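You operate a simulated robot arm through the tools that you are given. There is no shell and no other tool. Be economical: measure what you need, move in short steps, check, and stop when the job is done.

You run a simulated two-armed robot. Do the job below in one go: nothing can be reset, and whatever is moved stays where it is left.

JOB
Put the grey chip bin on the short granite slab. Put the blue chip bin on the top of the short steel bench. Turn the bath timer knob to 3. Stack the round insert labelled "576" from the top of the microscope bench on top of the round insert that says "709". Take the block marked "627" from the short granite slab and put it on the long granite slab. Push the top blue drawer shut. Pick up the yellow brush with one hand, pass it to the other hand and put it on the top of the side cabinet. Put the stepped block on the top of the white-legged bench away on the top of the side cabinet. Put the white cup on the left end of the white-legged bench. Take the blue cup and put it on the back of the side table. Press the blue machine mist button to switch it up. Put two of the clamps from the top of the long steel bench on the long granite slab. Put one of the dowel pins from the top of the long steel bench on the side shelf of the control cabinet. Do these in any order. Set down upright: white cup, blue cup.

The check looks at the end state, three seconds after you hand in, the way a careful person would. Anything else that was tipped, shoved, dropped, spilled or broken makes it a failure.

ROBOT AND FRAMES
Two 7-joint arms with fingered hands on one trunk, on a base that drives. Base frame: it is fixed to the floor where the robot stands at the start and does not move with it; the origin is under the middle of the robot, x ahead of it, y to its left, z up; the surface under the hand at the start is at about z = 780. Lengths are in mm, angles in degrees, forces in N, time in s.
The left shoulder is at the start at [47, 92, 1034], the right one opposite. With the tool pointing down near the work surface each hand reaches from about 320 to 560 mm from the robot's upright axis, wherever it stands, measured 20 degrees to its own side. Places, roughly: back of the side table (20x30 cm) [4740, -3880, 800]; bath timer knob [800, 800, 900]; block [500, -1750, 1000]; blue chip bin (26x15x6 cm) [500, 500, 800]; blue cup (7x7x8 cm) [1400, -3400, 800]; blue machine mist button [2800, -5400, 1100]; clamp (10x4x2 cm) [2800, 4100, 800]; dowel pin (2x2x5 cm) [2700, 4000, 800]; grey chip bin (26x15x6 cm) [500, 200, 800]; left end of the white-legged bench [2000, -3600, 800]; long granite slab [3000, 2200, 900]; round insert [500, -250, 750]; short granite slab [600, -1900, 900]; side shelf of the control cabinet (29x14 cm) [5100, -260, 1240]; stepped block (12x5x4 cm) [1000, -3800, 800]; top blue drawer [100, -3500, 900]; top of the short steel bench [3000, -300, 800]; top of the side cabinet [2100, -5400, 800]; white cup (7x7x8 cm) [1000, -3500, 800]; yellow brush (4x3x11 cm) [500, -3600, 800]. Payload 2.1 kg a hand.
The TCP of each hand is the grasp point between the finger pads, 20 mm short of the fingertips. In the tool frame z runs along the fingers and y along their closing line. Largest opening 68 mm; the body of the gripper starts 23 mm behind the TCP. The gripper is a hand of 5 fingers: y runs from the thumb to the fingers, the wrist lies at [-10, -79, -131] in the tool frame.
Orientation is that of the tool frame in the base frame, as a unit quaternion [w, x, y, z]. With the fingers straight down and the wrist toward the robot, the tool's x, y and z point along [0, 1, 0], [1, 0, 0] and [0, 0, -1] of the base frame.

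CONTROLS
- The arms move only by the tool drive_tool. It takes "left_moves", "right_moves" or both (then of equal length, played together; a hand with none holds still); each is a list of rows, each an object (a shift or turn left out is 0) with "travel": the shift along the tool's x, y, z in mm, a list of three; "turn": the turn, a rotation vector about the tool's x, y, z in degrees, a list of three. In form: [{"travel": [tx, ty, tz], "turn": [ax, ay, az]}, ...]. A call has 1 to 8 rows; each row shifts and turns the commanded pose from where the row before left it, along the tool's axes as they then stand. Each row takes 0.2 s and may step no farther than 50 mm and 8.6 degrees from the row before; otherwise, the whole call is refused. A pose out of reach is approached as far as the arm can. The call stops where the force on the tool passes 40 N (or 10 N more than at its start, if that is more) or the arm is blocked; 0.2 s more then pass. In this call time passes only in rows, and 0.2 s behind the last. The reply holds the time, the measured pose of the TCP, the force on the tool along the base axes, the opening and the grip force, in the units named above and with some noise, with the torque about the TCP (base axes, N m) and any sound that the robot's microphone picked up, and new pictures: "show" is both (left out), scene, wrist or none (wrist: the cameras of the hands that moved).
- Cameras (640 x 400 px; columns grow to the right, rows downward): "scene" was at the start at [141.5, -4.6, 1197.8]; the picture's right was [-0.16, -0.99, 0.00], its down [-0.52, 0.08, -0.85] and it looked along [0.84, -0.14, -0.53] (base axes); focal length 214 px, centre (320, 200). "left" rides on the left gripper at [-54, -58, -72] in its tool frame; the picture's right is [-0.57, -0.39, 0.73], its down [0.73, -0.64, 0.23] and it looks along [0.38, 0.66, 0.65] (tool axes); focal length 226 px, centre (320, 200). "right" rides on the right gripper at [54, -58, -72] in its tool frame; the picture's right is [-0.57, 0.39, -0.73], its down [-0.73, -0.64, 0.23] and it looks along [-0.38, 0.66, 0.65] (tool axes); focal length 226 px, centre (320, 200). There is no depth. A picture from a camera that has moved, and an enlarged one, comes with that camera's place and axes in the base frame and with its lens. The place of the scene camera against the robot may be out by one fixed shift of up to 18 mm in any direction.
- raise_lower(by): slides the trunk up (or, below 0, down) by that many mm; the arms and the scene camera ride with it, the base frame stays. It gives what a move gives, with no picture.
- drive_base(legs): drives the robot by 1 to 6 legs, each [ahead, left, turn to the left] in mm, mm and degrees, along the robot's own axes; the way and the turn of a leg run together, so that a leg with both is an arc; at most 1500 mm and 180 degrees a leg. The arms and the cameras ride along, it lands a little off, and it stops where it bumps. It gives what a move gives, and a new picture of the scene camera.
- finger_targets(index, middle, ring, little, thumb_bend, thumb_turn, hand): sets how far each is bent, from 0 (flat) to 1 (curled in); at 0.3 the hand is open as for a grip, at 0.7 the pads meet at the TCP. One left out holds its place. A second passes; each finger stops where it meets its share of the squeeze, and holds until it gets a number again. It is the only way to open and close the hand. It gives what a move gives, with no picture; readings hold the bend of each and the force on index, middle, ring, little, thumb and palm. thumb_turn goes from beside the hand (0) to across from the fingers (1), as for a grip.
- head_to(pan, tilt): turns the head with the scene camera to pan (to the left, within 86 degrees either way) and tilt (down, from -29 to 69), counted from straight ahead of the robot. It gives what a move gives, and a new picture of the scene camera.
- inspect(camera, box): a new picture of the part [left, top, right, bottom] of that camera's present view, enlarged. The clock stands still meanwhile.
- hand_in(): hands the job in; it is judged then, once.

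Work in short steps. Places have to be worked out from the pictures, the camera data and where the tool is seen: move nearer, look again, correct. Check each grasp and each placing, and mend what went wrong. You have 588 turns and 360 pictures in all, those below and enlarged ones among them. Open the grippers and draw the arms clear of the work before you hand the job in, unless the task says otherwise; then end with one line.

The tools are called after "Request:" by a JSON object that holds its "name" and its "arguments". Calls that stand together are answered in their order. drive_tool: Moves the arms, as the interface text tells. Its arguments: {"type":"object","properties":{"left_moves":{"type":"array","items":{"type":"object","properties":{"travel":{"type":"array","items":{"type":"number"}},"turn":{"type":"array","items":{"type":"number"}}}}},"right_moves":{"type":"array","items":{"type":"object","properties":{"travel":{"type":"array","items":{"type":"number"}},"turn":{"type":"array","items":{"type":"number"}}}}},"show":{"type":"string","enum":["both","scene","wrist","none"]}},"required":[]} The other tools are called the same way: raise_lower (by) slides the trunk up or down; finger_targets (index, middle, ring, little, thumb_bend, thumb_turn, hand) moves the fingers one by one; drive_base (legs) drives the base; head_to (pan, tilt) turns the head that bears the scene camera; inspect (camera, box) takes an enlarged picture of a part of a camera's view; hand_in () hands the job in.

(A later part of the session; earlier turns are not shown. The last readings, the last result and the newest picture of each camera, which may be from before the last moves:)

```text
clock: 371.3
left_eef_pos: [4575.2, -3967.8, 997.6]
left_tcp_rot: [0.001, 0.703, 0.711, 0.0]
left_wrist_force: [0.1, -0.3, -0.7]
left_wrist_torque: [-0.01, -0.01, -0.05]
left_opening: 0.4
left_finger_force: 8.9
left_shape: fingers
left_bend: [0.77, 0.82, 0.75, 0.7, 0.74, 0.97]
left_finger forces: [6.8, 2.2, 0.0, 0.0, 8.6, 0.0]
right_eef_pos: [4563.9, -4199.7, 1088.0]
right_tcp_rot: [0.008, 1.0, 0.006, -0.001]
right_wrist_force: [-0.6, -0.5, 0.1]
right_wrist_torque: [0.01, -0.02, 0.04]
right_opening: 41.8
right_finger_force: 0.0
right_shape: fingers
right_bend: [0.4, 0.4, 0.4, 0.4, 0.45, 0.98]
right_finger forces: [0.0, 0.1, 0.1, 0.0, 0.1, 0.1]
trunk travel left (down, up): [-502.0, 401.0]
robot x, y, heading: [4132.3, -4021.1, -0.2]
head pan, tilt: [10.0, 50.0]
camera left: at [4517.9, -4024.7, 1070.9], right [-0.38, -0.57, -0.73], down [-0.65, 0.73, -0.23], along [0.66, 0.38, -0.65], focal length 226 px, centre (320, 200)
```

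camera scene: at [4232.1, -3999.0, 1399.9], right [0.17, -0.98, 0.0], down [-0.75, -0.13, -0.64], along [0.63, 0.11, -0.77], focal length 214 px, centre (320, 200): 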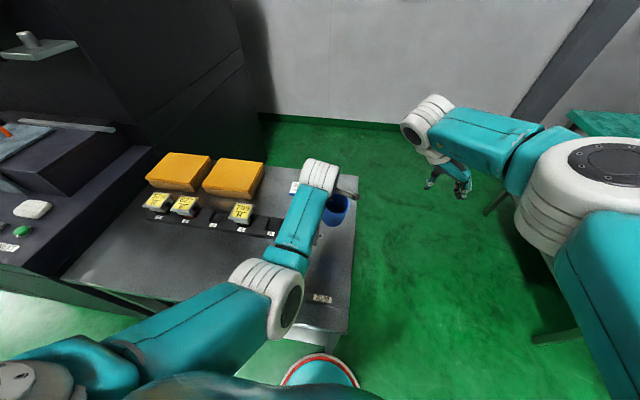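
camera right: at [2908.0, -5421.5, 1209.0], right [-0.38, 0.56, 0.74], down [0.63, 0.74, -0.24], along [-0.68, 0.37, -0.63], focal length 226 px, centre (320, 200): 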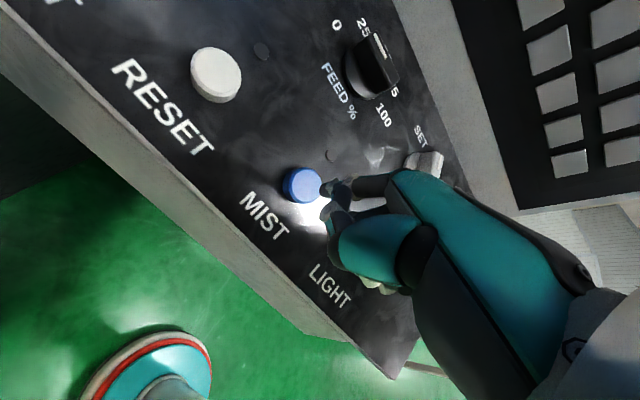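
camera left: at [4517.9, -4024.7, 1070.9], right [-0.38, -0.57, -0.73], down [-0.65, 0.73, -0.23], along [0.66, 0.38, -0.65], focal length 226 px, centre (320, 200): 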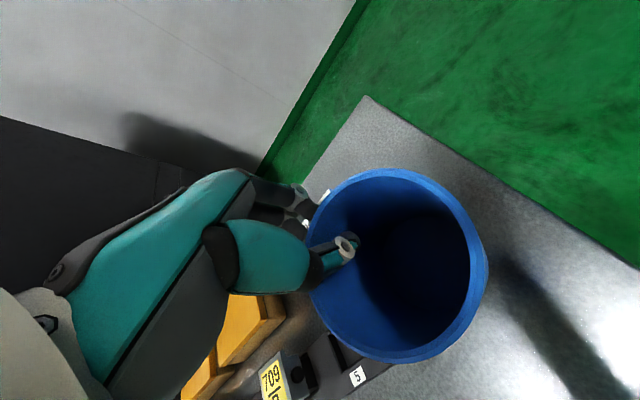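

The base is blocked by the table at x≈4131, short of the back region. The table's right end is accessible, so I drive around to that side and face +y.

Request:
{"name": "drive_base", "arguments": {"legs": [[-250, 0, 0], [0, -510, 0], [860, 0, 0], [0, 0, 90]]}}

Request:
{"name": "head_to", "arguments": {"pan": 5, "tilt": 45}}

```text
clock: 383.7
left_eef_pos: [4688.5, -4073.0, 997.8]
left_tcp_rot: [0.0, -0.006, 1.0, 0.0]
left_wrist_force: [0.1, -0.4, 0.0]
left_wrist_torque: [0.0, -0.02, 0.01]
left_opening: 0.0
left_finger_force: 8.5
left_shape: fingers
left_bend: [0.78, 0.82, 0.75, 0.7, 0.74, 0.97]
left_finger forces: [6.5, 2.0, 0.0, 0.0, 7.9, 0.0]
right_eef_pos: [4917.2, -4084.5, 1087.9]
right_tcp_rot: [0.007, 0.702, 0.712, 0.006]
right_wrist_force: [-0.5, -0.3, 0.7]
right_wrist_torque: [0.02, 0.02, -0.02]
right_opening: 41.7
right_finger_force: 0.0
right_shape: fingers
right_bend: [0.4, 0.4, 0.4, 0.4, 0.45, 0.98]
right_finger forces: [0.0, 0.0, 0.1, 0.0, 0.0, 0.1]
trunk travel left (down, up): [-502.0, 401.0]
robot x, y, heading: [4741.8, -4518.2, 90.3]
head pan, tilt: [10.0, 50.0]
camera scene: at [4733.8, -4412.1, 1399.8], right [0.98, 0.18, 0.0], down [0.14, -0.75, -0.64], along [-0.11, 0.63, -0.77], focal length 214 px, centre (320, 200)
```

scene: 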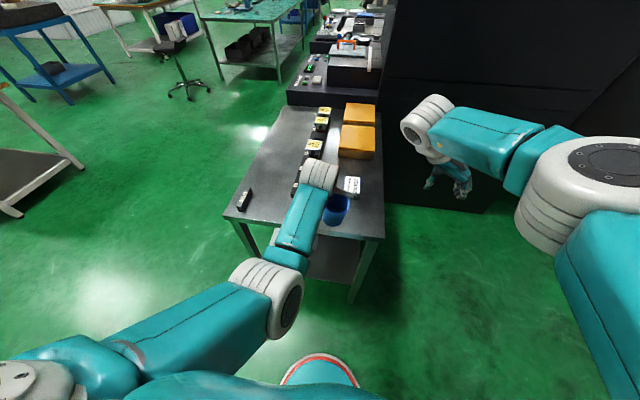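

```text
clock: 384.4
left_eef_pos: [4687.0, -4073.7, 999.0]
left_tcp_rot: [0.0, -0.006, 1.0, 0.001]
left_wrist_force: [0.8, 0.4, -0.6]
left_wrist_torque: [0.0, 0.02, 0.02]
left_opening: 0.0
left_finger_force: 7.9
left_shape: fingers
left_bend: [0.78, 0.82, 0.75, 0.7, 0.74, 0.97]
left_finger forces: [6.4, 2.0, 0.0, 0.1, 7.9, 0.0]
right_eef_pos: [4918.4, -4085.4, 1088.7]
right_tcp_rot: [0.006, 0.702, 0.712, 0.005]
right_wrist_force: [0.3, 0.2, -0.6]
right_wrist_torque: [0.02, -0.03, 0.01]
right_opening: 41.6
right_finger_force: 0.1
right_shape: fingers
right_bend: [0.4, 0.4, 0.4, 0.4, 0.45, 0.98]
right_finger forces: [0.1, 0.1, 0.0, 0.1, 0.1, 0.0]
trunk travel left (down, up): [-502.0, 401.0]
robot x, y, heading: [4739.9, -4514.6, 90.2]
head pan, tilt: [5.0, 45.0]
camera scene: at [4740.0, -4406.9, 1406.7], right [1.0, 0.09, 0.0], down [0.06, -0.7, -0.71], along [-0.06, 0.7, -0.71], focal length 214 px, centre (320, 200)
```

scene: 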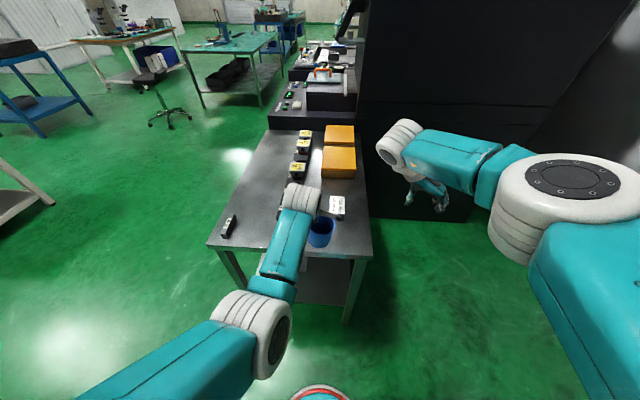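

Free spot in front of the sign at about (4720,−3960). I move the base so the cup is over it, then level the cup with the wrist.

Request:
{"name": "drive_base", "arguments": {"legs": [[125, -30, 0]]}}

Request:
{"name": "drive_tool", "arguments": {"left_moves": [{"travel": [0, 0, 0], "turn": [6.4, 0, 0]}, {"travel": [0, 0, 0], "turn": [6.4, 0, 0]}, {"turn": [6.4, 0, 0]}], "show": "both"}}

```text
clock: 385.7
left_eef_pos: [4718.5, -3946.6, 998.4]
left_tcp_rot: [0.001, -0.006, 1.0, 0.0]
left_wrist_force: [0.5, 0.1, 0.8]
left_wrist_torque: [0.01, 0.04, 0.02]
left_opening: 0.1
left_finger_force: 8.4
left_shape: fingers
left_bend: [0.78, 0.82, 0.75, 0.7, 0.74, 0.97]
left_finger forces: [6.5, 2.0, 0.2, 0.0, 8.0, 0.0]
right_eef_pos: [4948.6, -3958.2, 1088.5]
right_tcp_rot: [0.007, 0.702, 0.712, 0.005]
right_wrist_force: [-0.4, -0.2, 0.3]
right_wrist_torque: [0.0, 0.01, 0.01]
right_opening: 41.8
right_finger_force: 0.1
right_shape: fingers
right_bend: [0.4, 0.4, 0.4, 0.4, 0.45, 0.98]
right_finger forces: [0.0, 0.0, 0.0, 0.0, 0.0, 0.0]
trunk travel left (down, up): [-502.0, 401.0]
robot x, y, heading: [4768.0, -4391.7, 90.1]
head pan, tilt: [5.0, 45.0]
camera scene: at [4770.2, -4280.3, 1406.7], right [1.0, 0.09, 0.0], down [0.06, -0.7, -0.71], along [-0.06, 0.7, -0.71], focal length 214 px, centre (320, 200)
```

scene: 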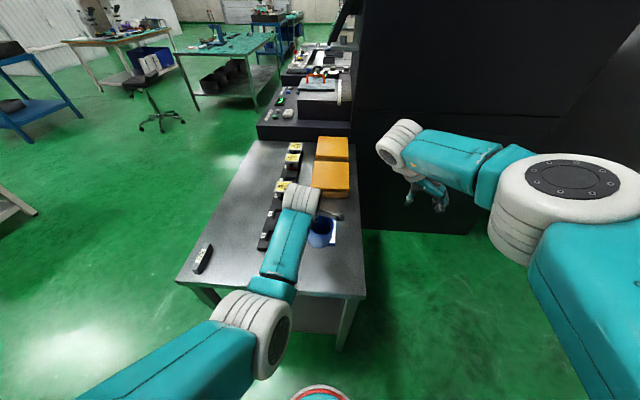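

```text
clock: 386.5
left_eef_pos: [4718.9, -3948.4, 998.4]
left_tcp_rot: [0.001, -0.006, 0.986, -0.168]
left_wrist_force: [-0.4, -0.4, -0.3]
left_wrist_torque: [0.01, 0.0, -0.01]
left_opening: 0.4
left_finger_force: 7.7
left_shape: fingers
left_bend: [0.78, 0.82, 0.75, 0.7, 0.74, 0.97]
left_finger forces: [6.9, 1.9, 0.0, 0.1, 8.0, 0.1]
right_eef_pos: [4948.7, -3957.7, 1088.9]
right_tcp_rot: [0.007, 0.703, 0.712, 0.006]
right_wrist_force: [0.1, 0.0, 0.5]
right_wrist_torque: [-0.03, -0.05, 0.03]
right_opening: 41.7
right_finger_force: 0.0
right_shape: fingers
right_bend: [0.4, 0.4, 0.4, 0.4, 0.45, 0.98]
right_finger forces: [0.0, 0.1, 0.0, 0.0, 0.1, 0.0]
trunk travel left (down, up): [-502.0, 401.0]
robot x, y, heading: [4773.5, -4389.4, 90.4]
head pan, tilt: [5.0, 45.0]
camera scene: at [4770.0, -4280.9, 1406.7], right [1.0, 0.09, 0.0], down [0.06, -0.7, -0.71], along [-0.06, 0.7, -0.71], focal length 214 px, centre (320, 200)
camera left: at [4774.6, -3979.4, 1085.9], right [0.57, -0.6, -0.56], down [-0.72, -0.69, -0.01], along [-0.38, 0.41, -0.83], focal length 226 px, centre (320, 200)
```

scene: 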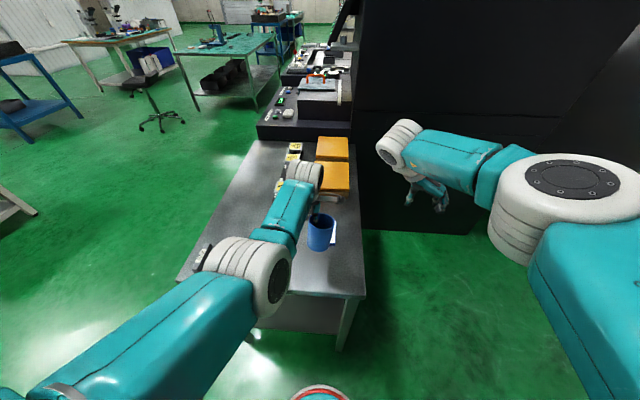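
left: 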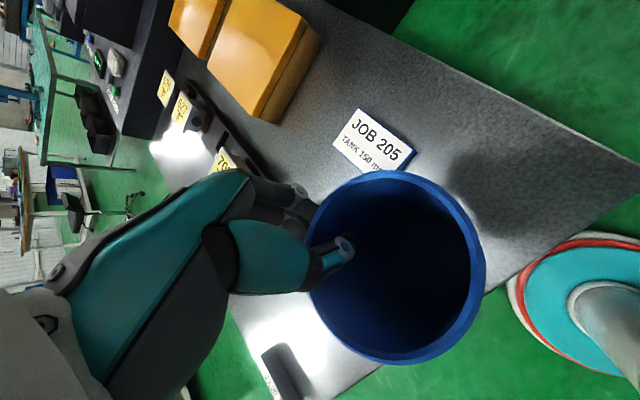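

Cup looks level. I shift 33 mm farther in and lower with the trunk.

Request:
{"name": "drive_base", "arguments": {"legs": [[33, 0, 0]]}}

Request:
{"name": "raise_lower", "arguments": {"by": -110}}

Request:
{"name": "drive_tool", "arguments": {"left_moves": [{"travel": [0, 0, 0]}], "show": "both"}}

```text
clock: 387.3
left_eef_pos: [4718.3, -3915.8, 997.6]
left_tcp_rot: [0.001, -0.006, 0.986, -0.167]
left_wrist_force: [-0.6, -0.5, -0.3]
left_wrist_torque: [0.0, 0.0, -0.02]
left_opening: 0.0
left_finger_force: 8.4
left_shape: fingers
left_bend: [0.78, 0.82, 0.75, 0.7, 0.74, 0.97]
left_finger forces: [6.9, 1.8, 0.1, 0.0, 8.0, 0.0]
right_eef_pos: [4948.4, -3925.9, 1088.5]
right_tcp_rot: [0.007, 0.703, 0.711, 0.005]
right_wrist_force: [-0.4, -0.4, -0.3]
right_wrist_torque: [-0.01, -0.01, -0.02]
right_opening: 41.7
right_finger_force: 0.1
right_shape: fingers
right_bend: [0.4, 0.4, 0.4, 0.4, 0.45, 0.98]
right_finger forces: [0.0, 0.1, 0.1, 0.1, 0.0, 0.1]
trunk travel left (down, up): [-502.0, 401.0]
robot x, y, heading: [4773.7, -4359.9, 90.3]
head pan, tilt: [5.0, 45.0]
camera scene: at [4769.9, -4247.6, 1406.7], right [1.0, 0.09, 0.0], down [0.06, -0.7, -0.71], along [-0.06, 0.7, -0.71], focal length 214 px, centre (320, 200)
```

scene: 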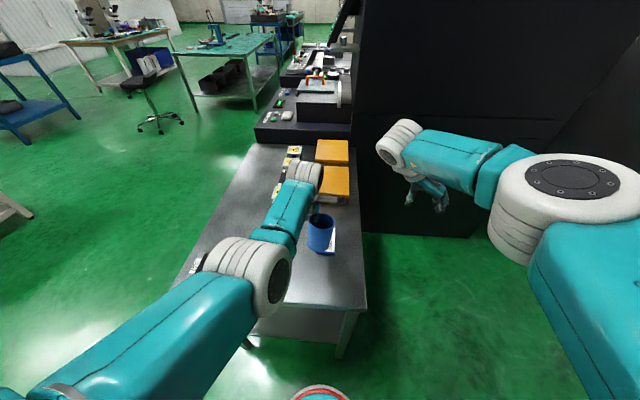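

```text
clock: 388.7
left_eef_pos: [4718.3, -3916.5, 887.9]
left_tcp_rot: [0.001, -0.006, 0.986, -0.166]
left_wrist_force: [0.1, -0.5, -0.1]
left_wrist_torque: [0.05, 0.0, -0.01]
left_opening: 0.1
left_finger_force: 8.2
left_shape: fingers
left_bend: [0.78, 0.82, 0.75, 0.7, 0.74, 0.97]
left_finger forces: [6.9, 1.8, 0.0, 0.1, 8.2, 0.0]
right_eef_pos: [4948.9, -3926.5, 978.5]
right_tcp_rot: [0.007, 0.703, 0.711, 0.005]
right_wrist_force: [0.3, -0.8, -0.8]
right_wrist_torque: [-0.03, -0.02, 0.0]
right_opening: 41.3
right_finger_force: 0.0
right_shape: fingers
right_bend: [0.4, 0.4, 0.4, 0.4, 0.45, 0.98]
right_finger forces: [0.0, 0.1, 0.0, 0.1, 0.0, 0.0]
trunk travel left (down, up): [-392.0, 511.0]
robot x, y, heading: [4773.3, -4359.8, 90.1]
head pan, tilt: [5.0, 45.0]
```

```text
clock: 389.1
left_eef_pos: [4718.0, -3916.3, 888.1]
left_tcp_rot: [0.001, -0.006, 0.986, -0.167]
left_wrist_force: [-0.2, 0.6, -0.9]
left_wrist_torque: [0.01, 0.02, -0.03]
left_opening: 0.0
left_finger_force: 8.6
left_shape: fingers
left_bend: [0.78, 0.82, 0.75, 0.7, 0.74, 0.97]
left_finger forces: [7.0, 1.8, 0.0, 0.0, 8.1, 0.0]
right_eef_pos: [4948.7, -3926.6, 978.0]
right_tcp_rot: [0.007, 0.703, 0.711, 0.005]
right_wrist_force: [-1.3, -0.3, 0.2]
right_wrist_torque: [0.04, -0.01, 0.02]
right_opening: 41.7
right_finger_force: 0.0
right_shape: fingers
right_bend: [0.4, 0.4, 0.4, 0.4, 0.45, 0.98]
right_finger forces: [0.1, 0.0, 0.1, 0.0, 0.1, 0.0]
trunk travel left (down, up): [-392.0, 511.0]
robot x, y, heading: [4770.2, -4359.5, 90.1]
head pan, tilt: [5.0, 45.0]
camera scene: at [4769.9, -4238.0, 1296.2], right [1.0, 0.09, 0.0], down [0.06, -0.7, -0.71], along [-0.06, 0.7, -0.71], focal length 214 px, centre (320, 200)
camera left: at [4774.4, -3946.9, 975.8], right [0.57, -0.6, -0.56], down [-0.72, -0.69, -0.01], along [-0.38, 0.41, -0.83], focal length 226 px, centre (320, 200)
```

scene: 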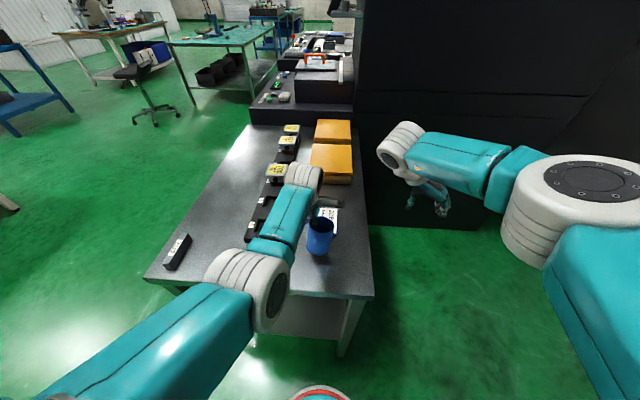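
left: 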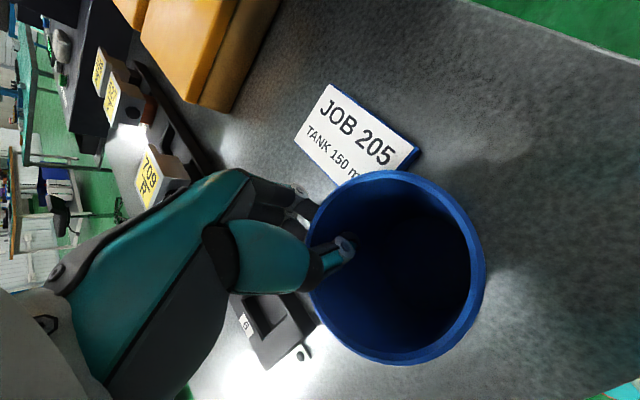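

Good clearance. Lower gradually.

Request:
{"name": "raise_lower", "arguments": {"by": -28}}

Request:
{"name": "raise_lower", "arguments": {"by": -6}}

Request:
{"name": "raise_lower", "arguments": {"by": -5}}

Request:
{"name": "raise_lower", "arguments": {"by": -5}}

```text
clock: 389.9
left_eef_pos: [4719.5, -3916.4, 860.9]
left_tcp_rot: [0.001, -0.006, 0.986, -0.166]
left_wrist_force: [-0.6, -0.2, 3.2]
left_wrist_torque: [-0.01, -0.03, -0.06]
left_opening: 0.1
left_finger_force: 8.6
left_shape: fingers
left_bend: [0.79, 0.82, 0.75, 0.7, 0.72, 0.97]
left_finger forces: [6.7, 2.0, 0.1, 0.0, 8.5, 0.1]
right_eef_pos: [4947.7, -3926.2, 949.3]
right_tcp_rot: [0.007, 0.702, 0.712, 0.007]
right_wrist_force: [0.3, -0.5, -0.4]
right_wrist_torque: [-0.01, -0.04, -0.01]
right_opening: 41.9
right_finger_force: 0.0
right_shape: fingers
right_bend: [0.4, 0.4, 0.4, 0.4, 0.45, 0.98]
right_finger forces: [0.0, 0.0, 0.0, 0.0, 0.0, 0.0]
trunk travel left (down, up): [-364.0, 539.0]
robot x, y, heading: [4770.5, -4361.1, 90.2]
head pan, tilt: [5.0, 45.0]
```

```text
clock: 390.4
left_eef_pos: [4719.2, -3916.5, 854.3]
left_tcp_rot: [0.002, -0.006, 0.986, -0.166]
left_wrist_force: [-1.0, -0.6, 7.3]
left_wrist_torque: [-0.07, -0.07, 0.0]
left_opening: 0.2
left_finger_force: 9.4
left_shape: fingers
left_bend: [0.8, 0.82, 0.75, 0.7, 0.7, 0.97]
left_finger forces: [7.0, 1.7, 0.0, 0.1, 9.3, 0.0]
right_eef_pos: [4948.3, -3927.5, 944.3]
right_tcp_rot: [0.007, 0.702, 0.712, 0.006]
right_wrist_force: [-0.3, 0.1, -0.2]
right_wrist_torque: [-0.03, 0.01, -0.02]
right_opening: 41.6
right_finger_force: 0.0
right_shape: fingers
right_bend: [0.4, 0.4, 0.4, 0.4, 0.45, 0.98]
right_finger forces: [0.0, 0.0, 0.0, 0.0, 0.0, 0.1]
trunk travel left (down, up): [-358.0, 545.0]
robot x, y, heading: [4778.1, -4355.9, 90.3]
head pan, tilt: [5.0, 45.0]
```

```text
clock: 391.0
left_eef_pos: [4717.9, -3916.2, 849.8]
left_tcp_rot: [0.001, -0.006, 0.986, -0.165]
left_wrist_force: [-1.8, 1.2, 9.7]
left_wrist_torque: [-0.11, 0.03, -0.01]
left_opening: 0.1
left_finger_force: 10.3
left_shape: fingers
left_bend: [0.8, 0.82, 0.75, 0.7, 0.7, 0.97]
left_finger forces: [7.0, 2.7, 0.1, 0.0, 10.3, 0.1]
right_eef_pos: [4948.3, -3925.9, 940.2]
right_tcp_rot: [0.007, 0.703, 0.711, 0.006]
right_wrist_force: [-0.5, 0.1, -0.6]
right_wrist_torque: [0.02, 0.0, -0.02]
right_opening: 41.7
right_finger_force: 0.1
right_shape: fingers
right_bend: [0.4, 0.4, 0.4, 0.4, 0.45, 0.98]
right_finger forces: [0.0, 0.0, 0.0, 0.1, 0.1, 0.0]
trunk travel left (down, up): [-353.0, 550.0]
robot x, y, heading: [4770.1, -4361.4, 90.4]
head pan, tilt: [5.0, 45.0]
```

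```text
clock: 391.5
left_eef_pos: [4719.2, -3916.0, 844.4]
left_tcp_rot: [0.001, -0.007, 0.986, -0.166]
left_wrist_force: [-1.8, 1.2, 10.6]
left_wrist_torque: [-0.07, -0.07, -0.01]
left_opening: 0.0
left_finger_force: 11.1
left_shape: fingers
left_bend: [0.8, 0.82, 0.75, 0.7, 0.7, 0.97]
left_finger forces: [7.5, 3.3, 0.1, 0.1, 11.3, 0.0]
right_eef_pos: [4947.5, -3926.8, 933.7]
right_tcp_rot: [0.007, 0.703, 0.711, 0.005]
right_wrist_force: [-0.5, 0.3, 1.2]
right_wrist_torque: [0.0, 0.04, 0.0]
right_opening: 41.8
right_finger_force: 0.0
right_shape: fingers
right_bend: [0.4, 0.4, 0.4, 0.4, 0.45, 0.98]
right_finger forces: [0.1, 0.1, 0.1, 0.0, 0.0, 0.0]
trunk travel left (down, up): [-348.0, 555.0]
robot x, y, heading: [4773.0, -4357.3, 90.2]
head pan, tilt: [5.0, 45.0]
```

In contact (~10 N). I check the attitude, then release.

Request:
{"name": "raise_lower", "arguments": {"by": 4}}

Request:
{"name": "inspect", "arguments": {"camera": "scene", "box": [260, 150, 400, 290]}}

```text
clock: 392.0
left_eef_pos: [4718.6, -3916.1, 848.0]
left_tcp_rot: [0.001, -0.006, 0.986, -0.167]
left_wrist_force: [-0.6, 0.4, -0.5]
left_wrist_torque: [0.02, -0.01, 0.0]
left_opening: 0.1
left_finger_force: 9.4
left_shape: fingers
left_bend: [0.79, 0.82, 0.75, 0.7, 0.7, 0.97]
left_finger forces: [6.7, 2.6, 0.0, 0.0, 8.9, 0.0]
right_eef_pos: [4948.2, -3926.2, 937.9]
right_tcp_rot: [0.007, 0.703, 0.712, 0.006]
right_wrist_force: [-0.8, -0.6, 0.0]
right_wrist_torque: [-0.03, -0.02, 0.0]
right_opening: 41.8
right_finger_force: 0.0
right_shape: fingers
right_bend: [0.4, 0.4, 0.4, 0.4, 0.45, 0.98]
right_finger forces: [0.0, 0.0, 0.1, 0.0, 0.0, 0.0]
trunk travel left (down, up): [-352.0, 551.0]
robot x, y, heading: [4773.5, -4360.8, 90.0]
head pan, tilt: [5.0, 45.0]
```

```text
2.86 times, centred on (330, 220) of scene
camera zoom: at [4769.9, -4232.9, 1255.9], right [1.0, 0.09, 0.0], down [0.06, -0.7, -0.71], along [-0.06, 0.7, -0.71], focal length 613 px, centre (291, 143)
```

zoom: 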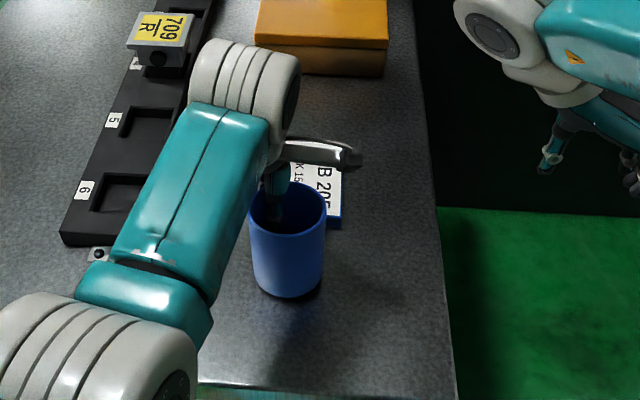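

The cup is upright and clear of the sign. Lower back 4 mm and open the hand.

Request:
{"name": "raise_lower", "arguments": {"by": -4}}

Request:
{"name": "finger_targets", "arguments": {"hand": "left", "index": 0.45, "middle": 0.45, "ring": 0.45, "little": 0.45, "thumb_bend": 0.48}}

Request:
{"name": "raise_lower", "arguments": {"by": 120}}

Request:
{"name": "drive_base", "arguments": {"legs": [[-200, 0, 0]]}}

Request:
{"name": "inspect", "arguments": {"camera": "scene", "box": [240, 100, 400, 240]}}

```text
clock: 392.6
left_eef_pos: [4719.1, -3915.5, 845.3]
left_tcp_rot: [0.0, -0.006, 0.986, -0.165]
left_wrist_force: [-1.7, 2.0, 9.1]
left_wrist_torque: [-0.05, -0.02, -0.03]
left_opening: 0.0
left_finger_force: 11.7
left_shape: fingers
left_bend: [0.79, 0.82, 0.75, 0.7, 0.7, 0.97]
left_finger forces: [8.7, 3.2, 0.0, 0.1, 11.2, 0.1]
right_eef_pos: [4949.2, -3926.5, 934.8]
right_tcp_rot: [0.007, 0.702, 0.712, 0.006]
right_wrist_force: [0.7, -0.8, 0.0]
right_wrist_torque: [0.0, 0.0, 0.03]
right_opening: 41.6
right_finger_force: 0.1
right_shape: fingers
right_bend: [0.4, 0.4, 0.4, 0.4, 0.45, 0.98]
right_finger forces: [0.0, 0.1, 0.1, 0.1, 0.0, 0.0]
trunk travel left (down, up): [-348.0, 555.0]
robot x, y, heading: [4772.6, -4361.6, 90.3]
head pan, tilt: [5.0, 45.0]
```

```text
clock: 393.6
left_eef_pos: [4719.1, -3914.9, 843.3]
left_tcp_rot: [0.001, -0.006, 0.986, -0.166]
left_wrist_force: [-0.6, -1.2, -0.2]
left_wrist_torque: [0.01, 0.0, 0.0]
left_opening: 33.6
left_finger_force: 0.7
left_shape: fingers
left_bend: [0.46, 0.45, 0.45, 0.45, 0.48, 0.98]
left_finger forces: [0.4, 0.0, 0.1, 0.0, 0.2, 0.1]
right_eef_pos: [4947.0, -3925.8, 934.3]
right_tcp_rot: [0.006, 0.703, 0.711, 0.005]
right_wrist_force: [-0.4, 0.0, 0.4]
right_wrist_torque: [-0.01, -0.03, 0.03]
right_opening: 41.8
right_finger_force: 0.0
right_shape: fingers
right_bend: [0.4, 0.4, 0.4, 0.4, 0.45, 0.98]
right_finger forces: [0.1, 0.0, 0.0, 0.0, 0.0, 0.1]
trunk travel left (down, up): [-348.0, 555.0]
robot x, y, heading: [4770.6, -4360.3, 90.0]
head pan, tilt: [5.0, 45.0]
```

```text
clock: 395.1
left_eef_pos: [4719.1, -3914.8, 964.3]
left_tcp_rot: [0.001, -0.006, 0.986, -0.166]
left_wrist_force: [0.1, -1.0, -0.5]
left_wrist_torque: [0.0, -0.03, 0.01]
left_opening: 34.6
left_finger_force: 0.0
left_shape: fingers
left_bend: [0.45, 0.45, 0.45, 0.45, 0.48, 0.98]
left_finger forces: [0.1, 0.0, 0.0, 0.0, 0.1, 0.1]
right_eef_pos: [4948.7, -3926.2, 1054.8]
right_tcp_rot: [0.007, 0.703, 0.711, 0.005]
right_wrist_force: [0.3, 0.2, -0.9]
right_wrist_torque: [0.01, -0.03, 0.03]
right_opening: 41.8
right_finger_force: 0.0
right_shape: fingers
right_bend: [0.4, 0.4, 0.4, 0.4, 0.45, 0.98]
right_finger forces: [0.1, 0.1, 0.0, 0.1, 0.0, 0.0]
trunk travel left (down, up): [-468.0, 435.0]
robot x, y, heading: [4771.3, -4363.4, 90.3]
head pan, tilt: [5.0, 45.0]
```

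```text
clock: 396.7
left_eef_pos: [4719.7, -4119.7, 964.1]
left_tcp_rot: [0.001, -0.007, 0.986, -0.166]
left_wrist_force: [0.4, 0.7, 0.0]
left_wrist_torque: [-0.01, 0.0, -0.01]
left_opening: 34.6
left_finger_force: 0.0
left_shape: fingers
left_bend: [0.45, 0.45, 0.45, 0.45, 0.48, 0.98]
left_finger forces: [0.0, 0.0, 0.0, 0.0, 0.1, 0.1]
right_eef_pos: [4947.9, -4128.5, 1054.9]
right_tcp_rot: [0.007, 0.702, 0.712, 0.006]
right_wrist_force: [0.2, 0.1, -0.2]
right_wrist_torque: [0.0, 0.0, 0.02]
right_opening: 41.6
right_finger_force: 0.1
right_shape: fingers
right_bend: [0.4, 0.4, 0.4, 0.4, 0.45, 0.98]
right_finger forces: [0.0, 0.0, 0.0, 0.0, 0.0, 0.0]
trunk travel left (down, up): [-468.0, 435.0]
robot x, y, heading: [4772.6, -4565.0, 90.4]
head pan, tilt: [5.0, 45.0]
camera scene: at [4770.5, -4449.8, 1372.7], right [1.0, 0.09, 0.0], down [0.07, -0.7, -0.71], along [-0.07, 0.7, -0.71], focal length 214 px, centre (320, 200)
```

scene: 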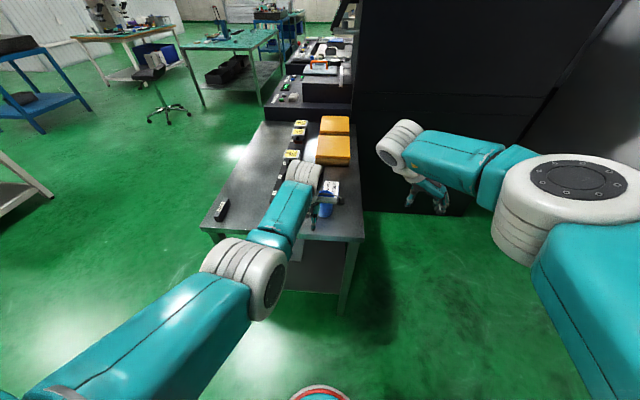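

```text
2.86 times, centred on (320, 170) of scene
camera zoom: at [4770.5, -4449.8, 1372.7], right [1.0, 0.09, 0.0], down [0.07, -0.7, -0.71], along [-0.07, 0.7, -0.71], focal length 613 px, centre (320, 286)
```

zoom: 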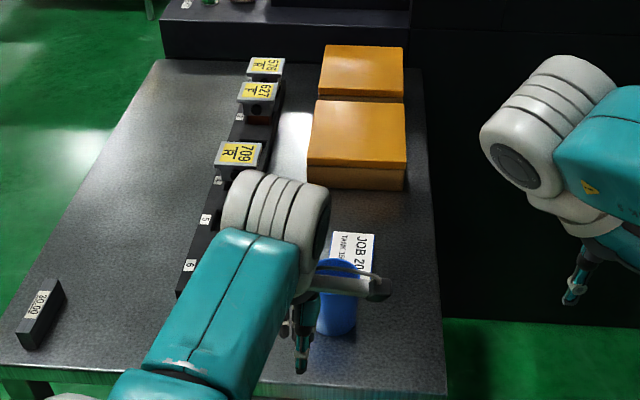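

Blue cup is upright on the back of the side table. Next: block 627 on the short granite slab. I drive back along the aisle.

Request:
{"name": "drive_base", "arguments": {"legs": [[-50, 0, 90], [1000, 0, 0], [0, -1450, 0], [0, -420, 0], [1500, 0, 0], [1300, 0, 0]]}}

```text
clock: 427.9
left_eef_pos: [575.4, -2781.4, 964.1]
left_tcp_rot: [-0.118, 0.699, -0.696, 0.117]
left_wrist_force: [-0.3, -0.7, -0.8]
left_wrist_torque: [0.0, -0.01, 0.0]
left_opening: 35.0
left_finger_force: 0.1
left_shape: fingers
left_bend: [0.45, 0.45, 0.45, 0.45, 0.48, 0.98]
left_finger forces: [0.1, 0.1, 0.1, 0.0, 0.0, 0.0]
right_eef_pos: [588.5, -2551.3, 1052.6]
right_tcp_rot: [0.001, -0.005, 1.0, 0.008]
right_wrist_force: [-1.4, 0.0, 0.5]
right_wrist_torque: [0.02, -0.02, 0.01]
right_opening: 41.8
right_finger_force: 0.0
right_shape: fingers
right_bend: [0.4, 0.4, 0.4, 0.4, 0.45, 0.98]
right_finger forces: [0.1, 0.1, 0.1, 0.0, 0.0, 0.0]
trunk travel left (down, up): [-468.0, 435.0]
robot x, y, heading: [1022.8, -2732.6, 179.9]
head pan, tilt: [5.0, 45.0]
camera scene: at [922.0, -2727.5, 1372.6], right [-0.08, 1.0, 0.0], down [0.7, 0.06, -0.71], along [-0.7, -0.06, -0.71], focal length 214 px, centre (320, 200)
```

scene: 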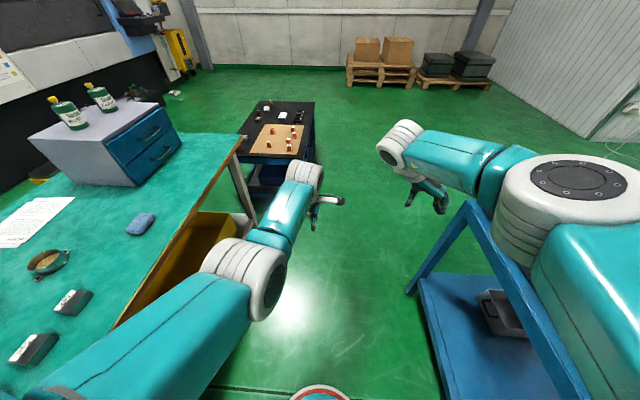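

Request:
{"name": "drive_base", "arguments": {"legs": [[1200, 0, 0], [0, -820, 0], [0, 0, 180]]}}

Request:
{"name": "head_to", "arguments": {"pan": 0, "tilt": 35}}

```text
clock: 445.1
left_eef_pos: [302.9, -1897.2, 964.6]
left_tcp_rot: [-0.124, 0.736, 0.656, -0.11]
left_wrist_force: [0.4, -0.2, -0.3]
left_wrist_torque: [-0.01, -0.01, 0.01]
left_opening: 34.6
left_finger_force: 0.1
left_shape: fingers
left_bend: [0.45, 0.45, 0.45, 0.45, 0.48, 0.98]
left_finger forces: [0.1, 0.0, 0.0, 0.0, 0.0, 0.1]
right_eef_pos: [265.3, -2122.6, 1054.2]
right_tcp_rot: [0.009, 0.998, -0.056, -0.001]
right_wrist_force: [0.6, 0.6, -0.3]
right_wrist_torque: [0.02, 0.01, -0.03]
right_opening: 41.9
right_finger_force: 0.0
right_shape: fingers
right_bend: [0.4, 0.4, 0.4, 0.4, 0.45, 0.98]
right_finger forces: [0.1, 0.0, 0.1, 0.1, 0.0, 0.0]
trunk travel left (down, up): [-468.0, 435.0]
robot x, y, heading: [-144.0, -1893.7, -7.2]
head pan, tilt: [5.0, 45.0]
camera scene: at [-33.9, -1889.0, 1372.6], right [-0.04, -1.0, 0.0], down [-0.71, 0.03, -0.71], along [0.71, -0.03, -0.71], focal length 214 px, centre (320, 200)
```

scene: 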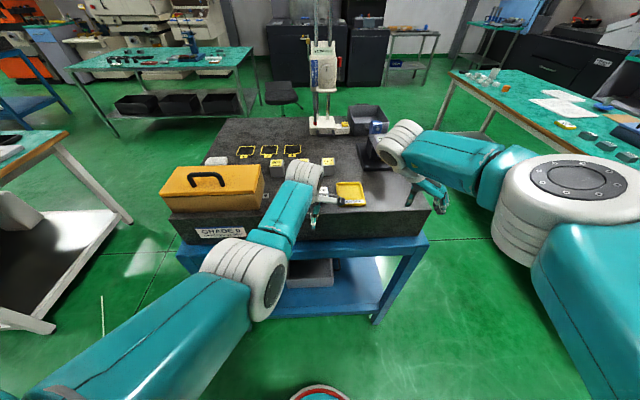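

```text
clock: 445.8
left_eef_pos: [302.5, -1896.5, 963.5]
left_tcp_rot: [-0.124, 0.736, 0.656, -0.11]
left_wrist_force: [0.7, -0.8, 0.0]
left_wrist_torque: [-0.01, 0.0, 0.0]
left_opening: 34.5
left_finger_force: 0.1
left_shape: fingers
left_bend: [0.45, 0.45, 0.45, 0.45, 0.48, 0.98]
left_finger forces: [0.0, 0.1, 0.0, 0.0, 0.0, 0.0]
right_eef_pos: [264.7, -2123.7, 1054.9]
right_tcp_rot: [0.009, 0.998, -0.057, -0.001]
right_wrist_force: [-0.4, -0.7, 0.6]
right_wrist_torque: [0.01, -0.02, 0.01]
right_opening: 41.5
right_finger_force: 0.1
right_shape: fingers
right_bend: [0.4, 0.4, 0.4, 0.4, 0.45, 0.98]
right_finger forces: [0.1, 0.1, 0.0, 0.0, 0.1, 0.0]
trunk travel left (down, up): [-468.0, 435.0]
robot x, y, heading: [-143.8, -1890.7, -7.3]
head pan, tilt: [0.0, 35.0]
camera scene: at [-27.8, -1896.9, 1387.4], right [-0.12, -0.99, 0.0], down [-0.57, 0.07, -0.82], along [0.81, -0.1, -0.57], focal length 214 px, centre (320, 200)
```

scene: 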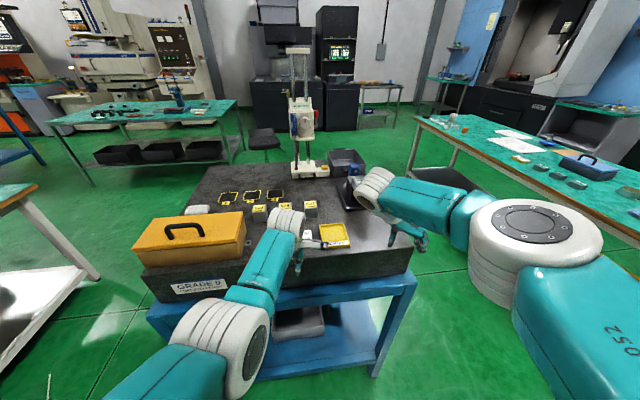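

I straighten heading, raise the trunk, undo the left hand's tilt and move to the slab's front so the left hand is over the blocks.

Request:
{"name": "raise_lower", "arguments": {"by": 120}}

Request:
{"name": "drive_tool", "arguments": {"left_moves": [{"turn": [-6.4, 0, 0]}, {"turn": [-6.4, 0, 0]}, {"turn": [-6.4, 0, 0]}], "show": "none"}}

Request:
{"name": "drive_base", "arguments": {"legs": [[0, 0, 7.3], [0, -90, 0], [200, 0, 0]]}}

Request:
{"name": "drive_tool", "arguments": {"left_moves": [{"travel": [0, 0, 0]}], "show": "wrist"}}

```text
clock: 447.3
left_eef_pos: [303.8, -1896.1, 1084.0]
left_tcp_rot: [-0.124, 0.736, 0.656, -0.11]
left_wrist_force: [-0.5, 0.7, -0.5]
left_wrist_torque: [-0.02, 0.03, 0.01]
left_opening: 34.5
left_finger_force: 0.0
left_shape: fingers
left_bend: [0.45, 0.45, 0.45, 0.45, 0.48, 0.98]
left_finger forces: [0.0, 0.0, 0.1, 0.0, 0.0, 0.0]
right_eef_pos: [263.7, -2122.2, 1175.0]
right_tcp_rot: [0.009, 0.998, -0.057, -0.001]
right_wrist_force: [-0.3, -0.5, -0.3]
right_wrist_torque: [0.0, -0.05, 0.01]
right_opening: 41.4
right_finger_force: 0.0
right_shape: fingers
right_bend: [0.4, 0.4, 0.4, 0.4, 0.45, 0.98]
right_finger forces: [0.0, 0.0, 0.0, 0.0, 0.0, 0.0]
trunk travel left (down, up): [-588.0, 315.0]
robot x, y, heading: [-141.9, -1894.3, -7.2]
head pan, tilt: [0.0, 35.0]
```

```text
clock: 448.1
left_eef_pos: [304.9, -1895.3, 1084.4]
left_tcp_rot: [0.001, 0.746, 0.666, 0.001]
left_wrist_force: [0.1, -0.7, 1.1]
left_wrist_torque: [-0.02, -0.02, 0.02]
left_opening: 34.5
left_finger_force: 0.0
left_shape: fingers
left_bend: [0.45, 0.45, 0.45, 0.45, 0.48, 0.98]
left_finger forces: [0.1, 0.0, 0.1, 0.0, 0.0, 0.0]
right_eef_pos: [264.9, -2123.4, 1175.0]
right_tcp_rot: [0.009, 0.998, -0.057, -0.002]
right_wrist_force: [-0.1, 0.1, -0.7]
right_wrist_torque: [-0.02, -0.01, 0.03]
right_opening: 41.7
right_finger_force: 0.0
right_shape: fingers
right_bend: [0.4, 0.4, 0.4, 0.4, 0.45, 0.98]
right_finger forces: [0.0, 0.1, 0.0, 0.0, 0.0, 0.0]
trunk travel left (down, up): [-588.0, 315.0]
robot x, y, heading: [-141.2, -1894.1, -7.1]
head pan, tilt: [0.0, 35.0]
```

```text
clock: 450.9
left_eef_pos: [498.0, -1930.0, 1083.9]
left_tcp_rot: [0.0, 0.704, 0.71, 0.0]
left_wrist_force: [-0.8, 0.4, 0.0]
left_wrist_torque: [-0.01, 0.02, -0.03]
left_opening: 34.5
left_finger_force: 0.0
left_shape: fingers
left_bend: [0.45, 0.45, 0.45, 0.45, 0.48, 0.98]
left_finger forces: [0.1, 0.0, 0.1, 0.1, 0.0, 0.0]
right_eef_pos: [487.7, -2160.6, 1175.2]
right_tcp_rot: [0.008, 1.0, 0.005, -0.001]
right_wrist_force: [0.3, -1.5, -0.4]
right_wrist_torque: [-0.04, 0.02, -0.01]
right_opening: 42.1
right_finger_force: 0.1
right_shape: fingers
right_bend: [0.4, 0.4, 0.4, 0.4, 0.45, 0.98]
right_finger forces: [0.0, 0.0, 0.0, 0.0, 0.1, 0.1]
trunk travel left (down, up): [-588.0, 315.0]
robot x, y, heading: [55.1, -1983.0, 0.1]
head pan, tilt: [0.0, 35.0]
camera scene: at [163.3, -1973.1, 1507.7], right [0.0, -1.0, 0.0], down [-0.57, 0.0, -0.82], along [0.82, 0.0, -0.57], focal length 214 px, centre (320, 200)
```

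scene: 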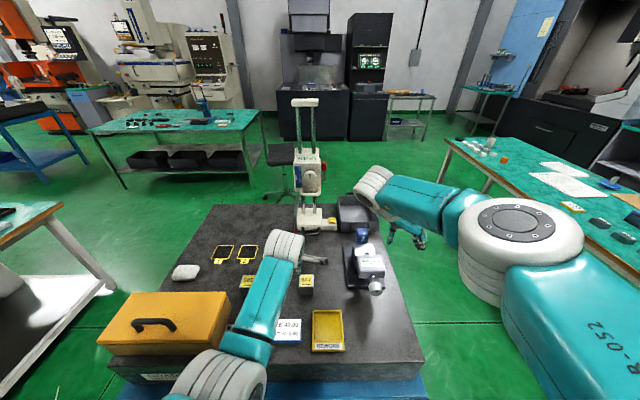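

```text
clock: 451.3
left_eef_pos: [496.7, -1930.7, 1084.4]
left_tcp_rot: [0.0, 0.704, 0.71, 0.0]
left_wrist_force: [0.6, -0.5, -1.2]
left_wrist_torque: [-0.02, -0.01, -0.03]
left_opening: 34.7
left_finger_force: 0.1
left_shape: fingers
left_bend: [0.45, 0.45, 0.45, 0.45, 0.48, 0.98]
left_finger forces: [0.0, 0.0, 0.0, 0.0, 0.1, 0.1]
right_eef_pos: [486.5, -2160.7, 1174.2]
right_tcp_rot: [0.009, 1.0, 0.005, -0.002]
right_wrist_force: [-0.1, 0.1, 0.6]
right_wrist_torque: [0.0, 0.02, 0.05]
right_opening: 41.7
right_finger_force: 0.1
right_shape: fingers
right_bend: [0.4, 0.4, 0.4, 0.4, 0.45, 0.98]
right_finger forces: [0.0, 0.0, 0.1, 0.1, 0.1, 0.0]
trunk travel left (down, up): [-588.0, 315.0]
robot x, y, heading: [57.7, -1984.4, -0.1]
head pan, tilt: [0.0, 35.0]
camera left: at [441.0, -1985.9, 1156.6], right [-0.38, -0.57, -0.73], down [-0.65, 0.73, -0.23], along [0.66, 0.38, -0.65], focal length 226 px, centre (320, 200)
```

left: 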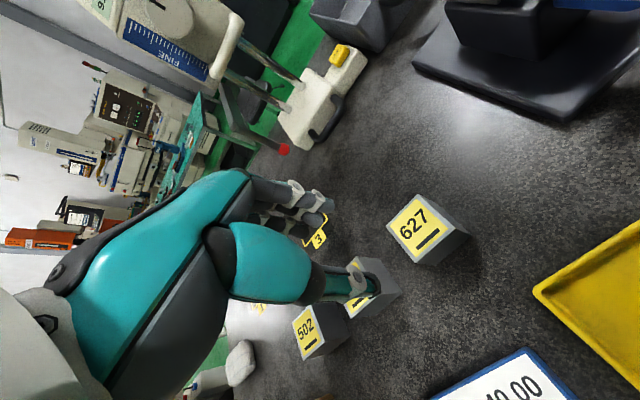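

Block 627's top centre is ≈(523,−1942). Open the hand and descend over it.

Request:
{"name": "finger_targets", "arguments": {"hand": "left", "index": 0.32, "middle": 0.32, "ring": 0.32, "little": 0.32, "thumb_bend": 0.32}}

Request:
{"name": "drive_tool", "arguments": {"left_moves": [{"travel": [-6, 14, 28]}, {"travel": [-6, 13, 28]}, {"travel": [0, 0, 20]}], "show": "wrist"}}

```text
clock: 452.3
left_eef_pos: [497.8, -1930.5, 1083.8]
left_tcp_rot: [0.0, 0.704, 0.71, 0.001]
left_wrist_force: [0.2, -0.3, -0.2]
left_wrist_torque: [-0.06, 0.02, -0.03]
left_opening: 59.0
left_finger_force: 0.1
left_shape: fingers
left_bend: [0.32, 0.32, 0.32, 0.32, 0.32, 0.96]
left_finger forces: [0.0, 0.0, 0.1, 0.0, 0.0, 0.0]
right_eef_pos: [488.1, -2159.9, 1173.7]
right_tcp_rot: [0.009, 1.0, 0.005, -0.001]
right_wrist_force: [0.0, -0.5, 0.4]
right_wrist_torque: [-0.02, -0.01, 0.02]
right_opening: 41.8
right_finger_force: 0.1
right_shape: fingers
right_bend: [0.4, 0.4, 0.4, 0.4, 0.45, 0.98]
right_finger forces: [0.0, 0.0, 0.0, 0.0, 0.0, 0.1]
trunk travel left (down, up): [-588.0, 315.0]
robot x, y, heading: [53.0, -1980.6, -0.1]
head pan, tilt: [0.0, 35.0]
```

```text
clock: 453.1
left_eef_pos: [516.4, -1938.6, 1021.1]
left_tcp_rot: [0.0, 0.704, 0.71, 0.001]
left_wrist_force: [0.2, -0.4, 0.6]
left_wrist_torque: [-0.03, 0.02, -0.01]
left_opening: 59.1
left_finger_force: 0.1
left_shape: fingers
left_bend: [0.32, 0.32, 0.32, 0.32, 0.32, 0.96]
left_finger forces: [0.0, 0.0, 0.0, 0.0, 0.0, 0.0]
left hand out of reach, approached as far as the arm can: row 2, 3
right_eef_pos: [486.8, -2160.5, 1172.4]
right_tcp_rot: [0.008, 1.0, 0.005, -0.001]
right_wrist_force: [0.3, 0.4, 0.1]
right_wrist_torque: [-0.02, 0.01, -0.02]
right_opening: 41.5
right_finger_force: 0.0
right_shape: fingers
right_bend: [0.4, 0.4, 0.4, 0.4, 0.45, 0.98]
right_finger forces: [0.0, 0.0, 0.1, 0.0, 0.1, 0.0]
trunk travel left (down, up): [-588.0, 315.0]
robot x, y, heading: [54.2, -1983.9, 0.2]
head pan, tilt: [0.0, 35.0]
camera left: at [459.4, -1993.5, 1093.6], right [-0.38, -0.57, -0.73], down [-0.65, 0.73, -0.23], along [0.66, 0.38, -0.65], focal length 226 px, centre (320, 200)
```

left: 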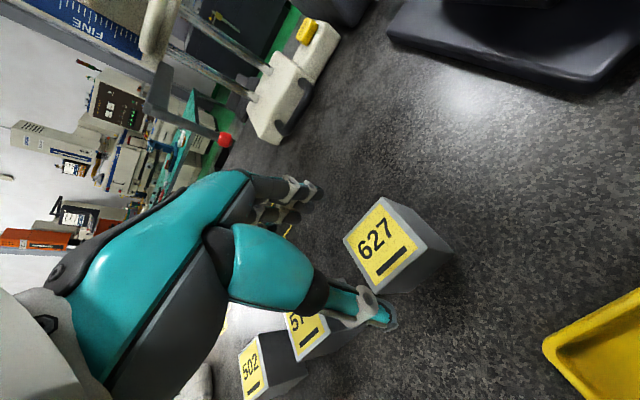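

Reach-limited by the high trunk. I lower it 35 and correct alignment to (518,−1943).

Request:
{"name": "raise_lower", "arguments": {"by": -25}}

Request:
{"name": "drive_tool", "arguments": {"left_moves": [{"travel": [0, -6, 0]}], "show": "wrist"}}

```text
clock: 453.8
left_eef_pos: [515.8, -1937.8, 997.1]
left_tcp_rot: [0.0, 0.704, 0.71, 0.0]
left_wrist_force: [0.7, 0.0, 0.1]
left_wrist_torque: [0.0, -0.01, 0.01]
left_opening: 59.0
left_finger_force: 0.1
left_shape: fingers
left_bend: [0.32, 0.32, 0.32, 0.32, 0.32, 0.96]
left_finger forces: [0.0, 0.0, 0.0, 0.1, 0.0, 0.0]
right_eef_pos: [486.7, -2160.9, 1149.5]
right_tcp_rot: [0.009, 1.0, 0.005, -0.001]
right_wrist_force: [-1.4, -0.6, 0.3]
right_wrist_torque: [0.03, -0.03, -0.02]
right_opening: 41.7
right_finger_force: 0.2
right_shape: fingers
right_bend: [0.4, 0.4, 0.4, 0.4, 0.45, 0.98]
right_finger forces: [0.0, 0.0, 0.0, 0.0, 0.0, 0.0]
trunk travel left (down, up): [-563.0, 340.0]
robot x, y, heading: [54.3, -1984.1, 0.0]
head pan, tilt: [0.0, 35.0]
```

```text
clock: 454.2
left_eef_pos: [509.3, -1937.8, 997.4]
left_tcp_rot: [0.001, 0.704, 0.71, 0.001]
left_wrist_force: [-0.2, 0.1, 0.4]
left_wrist_torque: [0.01, 0.04, -0.01]
left_opening: 58.9
left_finger_force: 0.1
left_shape: fingers
left_bend: [0.32, 0.32, 0.32, 0.32, 0.32, 0.96]
left_finger forces: [0.0, 0.0, 0.1, 0.0, 0.0, 0.0]
right_eef_pos: [487.2, -2160.2, 1149.4]
right_tcp_rot: [0.009, 1.0, 0.005, 0.0]
right_wrist_force: [-0.5, -1.0, -0.5]
right_wrist_torque: [-0.04, -0.02, -0.02]
right_opening: 41.5
right_finger_force: 0.0
right_shape: fingers
right_bend: [0.4, 0.4, 0.4, 0.4, 0.45, 0.98]
right_finger forces: [0.0, 0.0, 0.0, 0.0, 0.0, 0.1]
trunk travel left (down, up): [-563.0, 340.0]
robot x, y, heading: [54.2, -1984.7, 0.2]
head pan, tilt: [0.0, 35.0]
camera left: at [453.1, -1992.5, 1069.9], right [-0.38, -0.57, -0.73], down [-0.65, 0.73, -0.23], along [0.66, 0.38, -0.65], focal length 226 px, centre (320, 200)
```

left: 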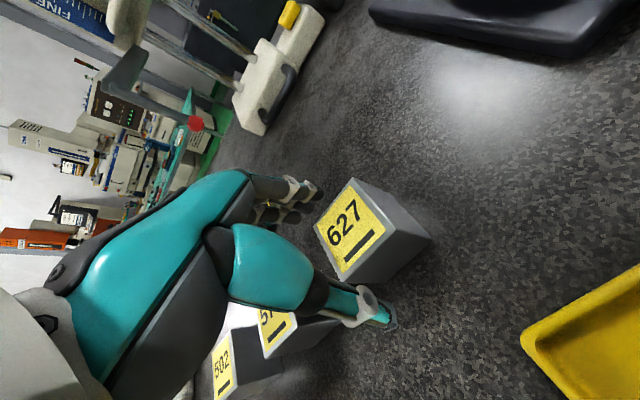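

Request:
{"name": "drive_tool", "arguments": {"left_moves": [{"travel": [-2, 9, 0]}], "show": "none"}}

Request:
{"name": "raise_lower", "arguments": {"by": -41}}

Request:
{"name": "drive_tool", "arguments": {"left_moves": [{"travel": [0, 0, 0]}], "show": "wrist"}}

```text
clock: 454.6
left_eef_pos: [518.5, -1939.0, 997.2]
left_tcp_rot: [0.0, 0.704, 0.71, 0.0]
left_wrist_force: [-0.7, -0.7, -0.3]
left_wrist_torque: [0.01, 0.03, 0.01]
left_opening: 59.3
left_finger_force: 0.1
left_shape: fingers
left_bend: [0.32, 0.32, 0.32, 0.32, 0.32, 0.96]
left_finger forces: [0.1, 0.0, 0.0, 0.0, 0.0, 0.0]
right_eef_pos: [486.8, -2159.9, 1149.5]
right_tcp_rot: [0.009, 1.0, 0.006, -0.002]
right_wrist_force: [-0.3, 1.1, -0.4]
right_wrist_torque: [0.04, 0.01, -0.01]
right_opening: 41.6
right_finger_force: 0.1
right_shape: fingers
right_bend: [0.4, 0.4, 0.4, 0.4, 0.45, 0.98]
right_finger forces: [0.1, 0.0, 0.0, 0.1, 0.1, 0.1]
trunk travel left (down, up): [-563.0, 340.0]
robot x, y, heading: [55.4, -1985.1, 0.1]
head pan, tilt: [0.0, 35.0]
```

```text
clock: 455.5
left_eef_pos: [519.1, -1939.6, 957.6]
left_tcp_rot: [0.003, 0.704, 0.71, 0.003]
left_wrist_force: [-2.4, -1.0, 19.8]
left_wrist_torque: [0.14, -0.57, 0.03]
left_opening: 61.1
left_finger_force: 10.4
left_shape: fingers
left_bend: [0.31, 0.3, 0.32, 0.32, 0.31, 0.96]
left_finger forces: [1.7, 15.9, 0.0, 0.1, 2.3, 0.0]
right_eef_pos: [485.0, -2160.7, 1108.6]
right_tcp_rot: [0.009, 1.0, 0.005, 0.0]
right_wrist_force: [0.0, 0.2, 0.2]
right_wrist_torque: [0.0, 0.01, 0.01]
right_opening: 41.8
right_finger_force: 0.0
right_shape: fingers
right_bend: [0.4, 0.4, 0.4, 0.4, 0.45, 0.98]
right_finger forces: [0.1, 0.0, 0.0, 0.0, 0.0, 0.0]
trunk travel left (down, up): [-522.0, 381.0]
robot x, y, heading: [58.8, -1983.4, 0.1]
head pan, tilt: [0.0, 35.0]
```

```text
clock: 455.9
left_eef_pos: [517.4, -1940.8, 957.3]
left_tcp_rot: [0.002, 0.704, 0.71, 0.002]
left_wrist_force: [-1.1, 0.0, 24.5]
left_wrist_torque: [0.12, -0.64, 0.06]
left_opening: 61.8
left_finger_force: 12.4
left_shape: fingers
left_bend: [0.31, 0.3, 0.32, 0.32, 0.31, 0.96]
left_finger forces: [2.9, 19.0, 0.1, 0.0, 3.3, 0.1]
right_eef_pos: [485.3, -2160.7, 1109.6]
right_tcp_rot: [0.01, 1.0, 0.004, 0.0]
right_wrist_force: [0.0, -0.3, -0.4]
right_wrist_torque: [0.02, 0.01, 0.0]
right_opening: 41.2
right_finger_force: 0.2
right_shape: fingers
right_bend: [0.4, 0.4, 0.4, 0.4, 0.45, 0.98]
right_finger forces: [0.1, 0.0, 0.1, 0.1, 0.1, 0.0]
trunk travel left (down, up): [-522.0, 381.0]
robot x, y, heading: [52.3, -1982.7, 0.0]
head pan, tilt: [0.0, 35.0]
camera left: at [460.9, -1994.9, 1030.0], right [-0.38, -0.57, -0.73], down [-0.65, 0.73, -0.23], along [0.66, 0.38, -0.64], focal length 226 px, centre (320, 200)
```

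left: 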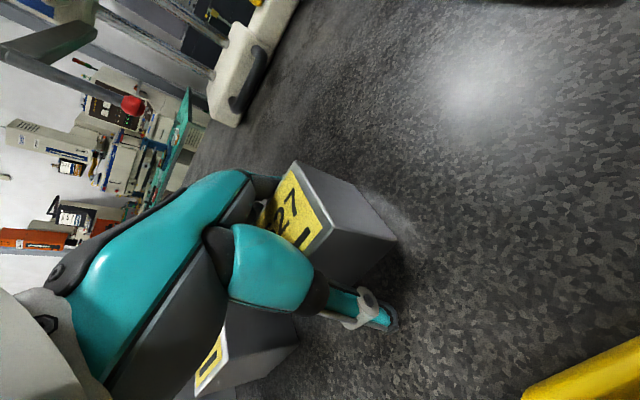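

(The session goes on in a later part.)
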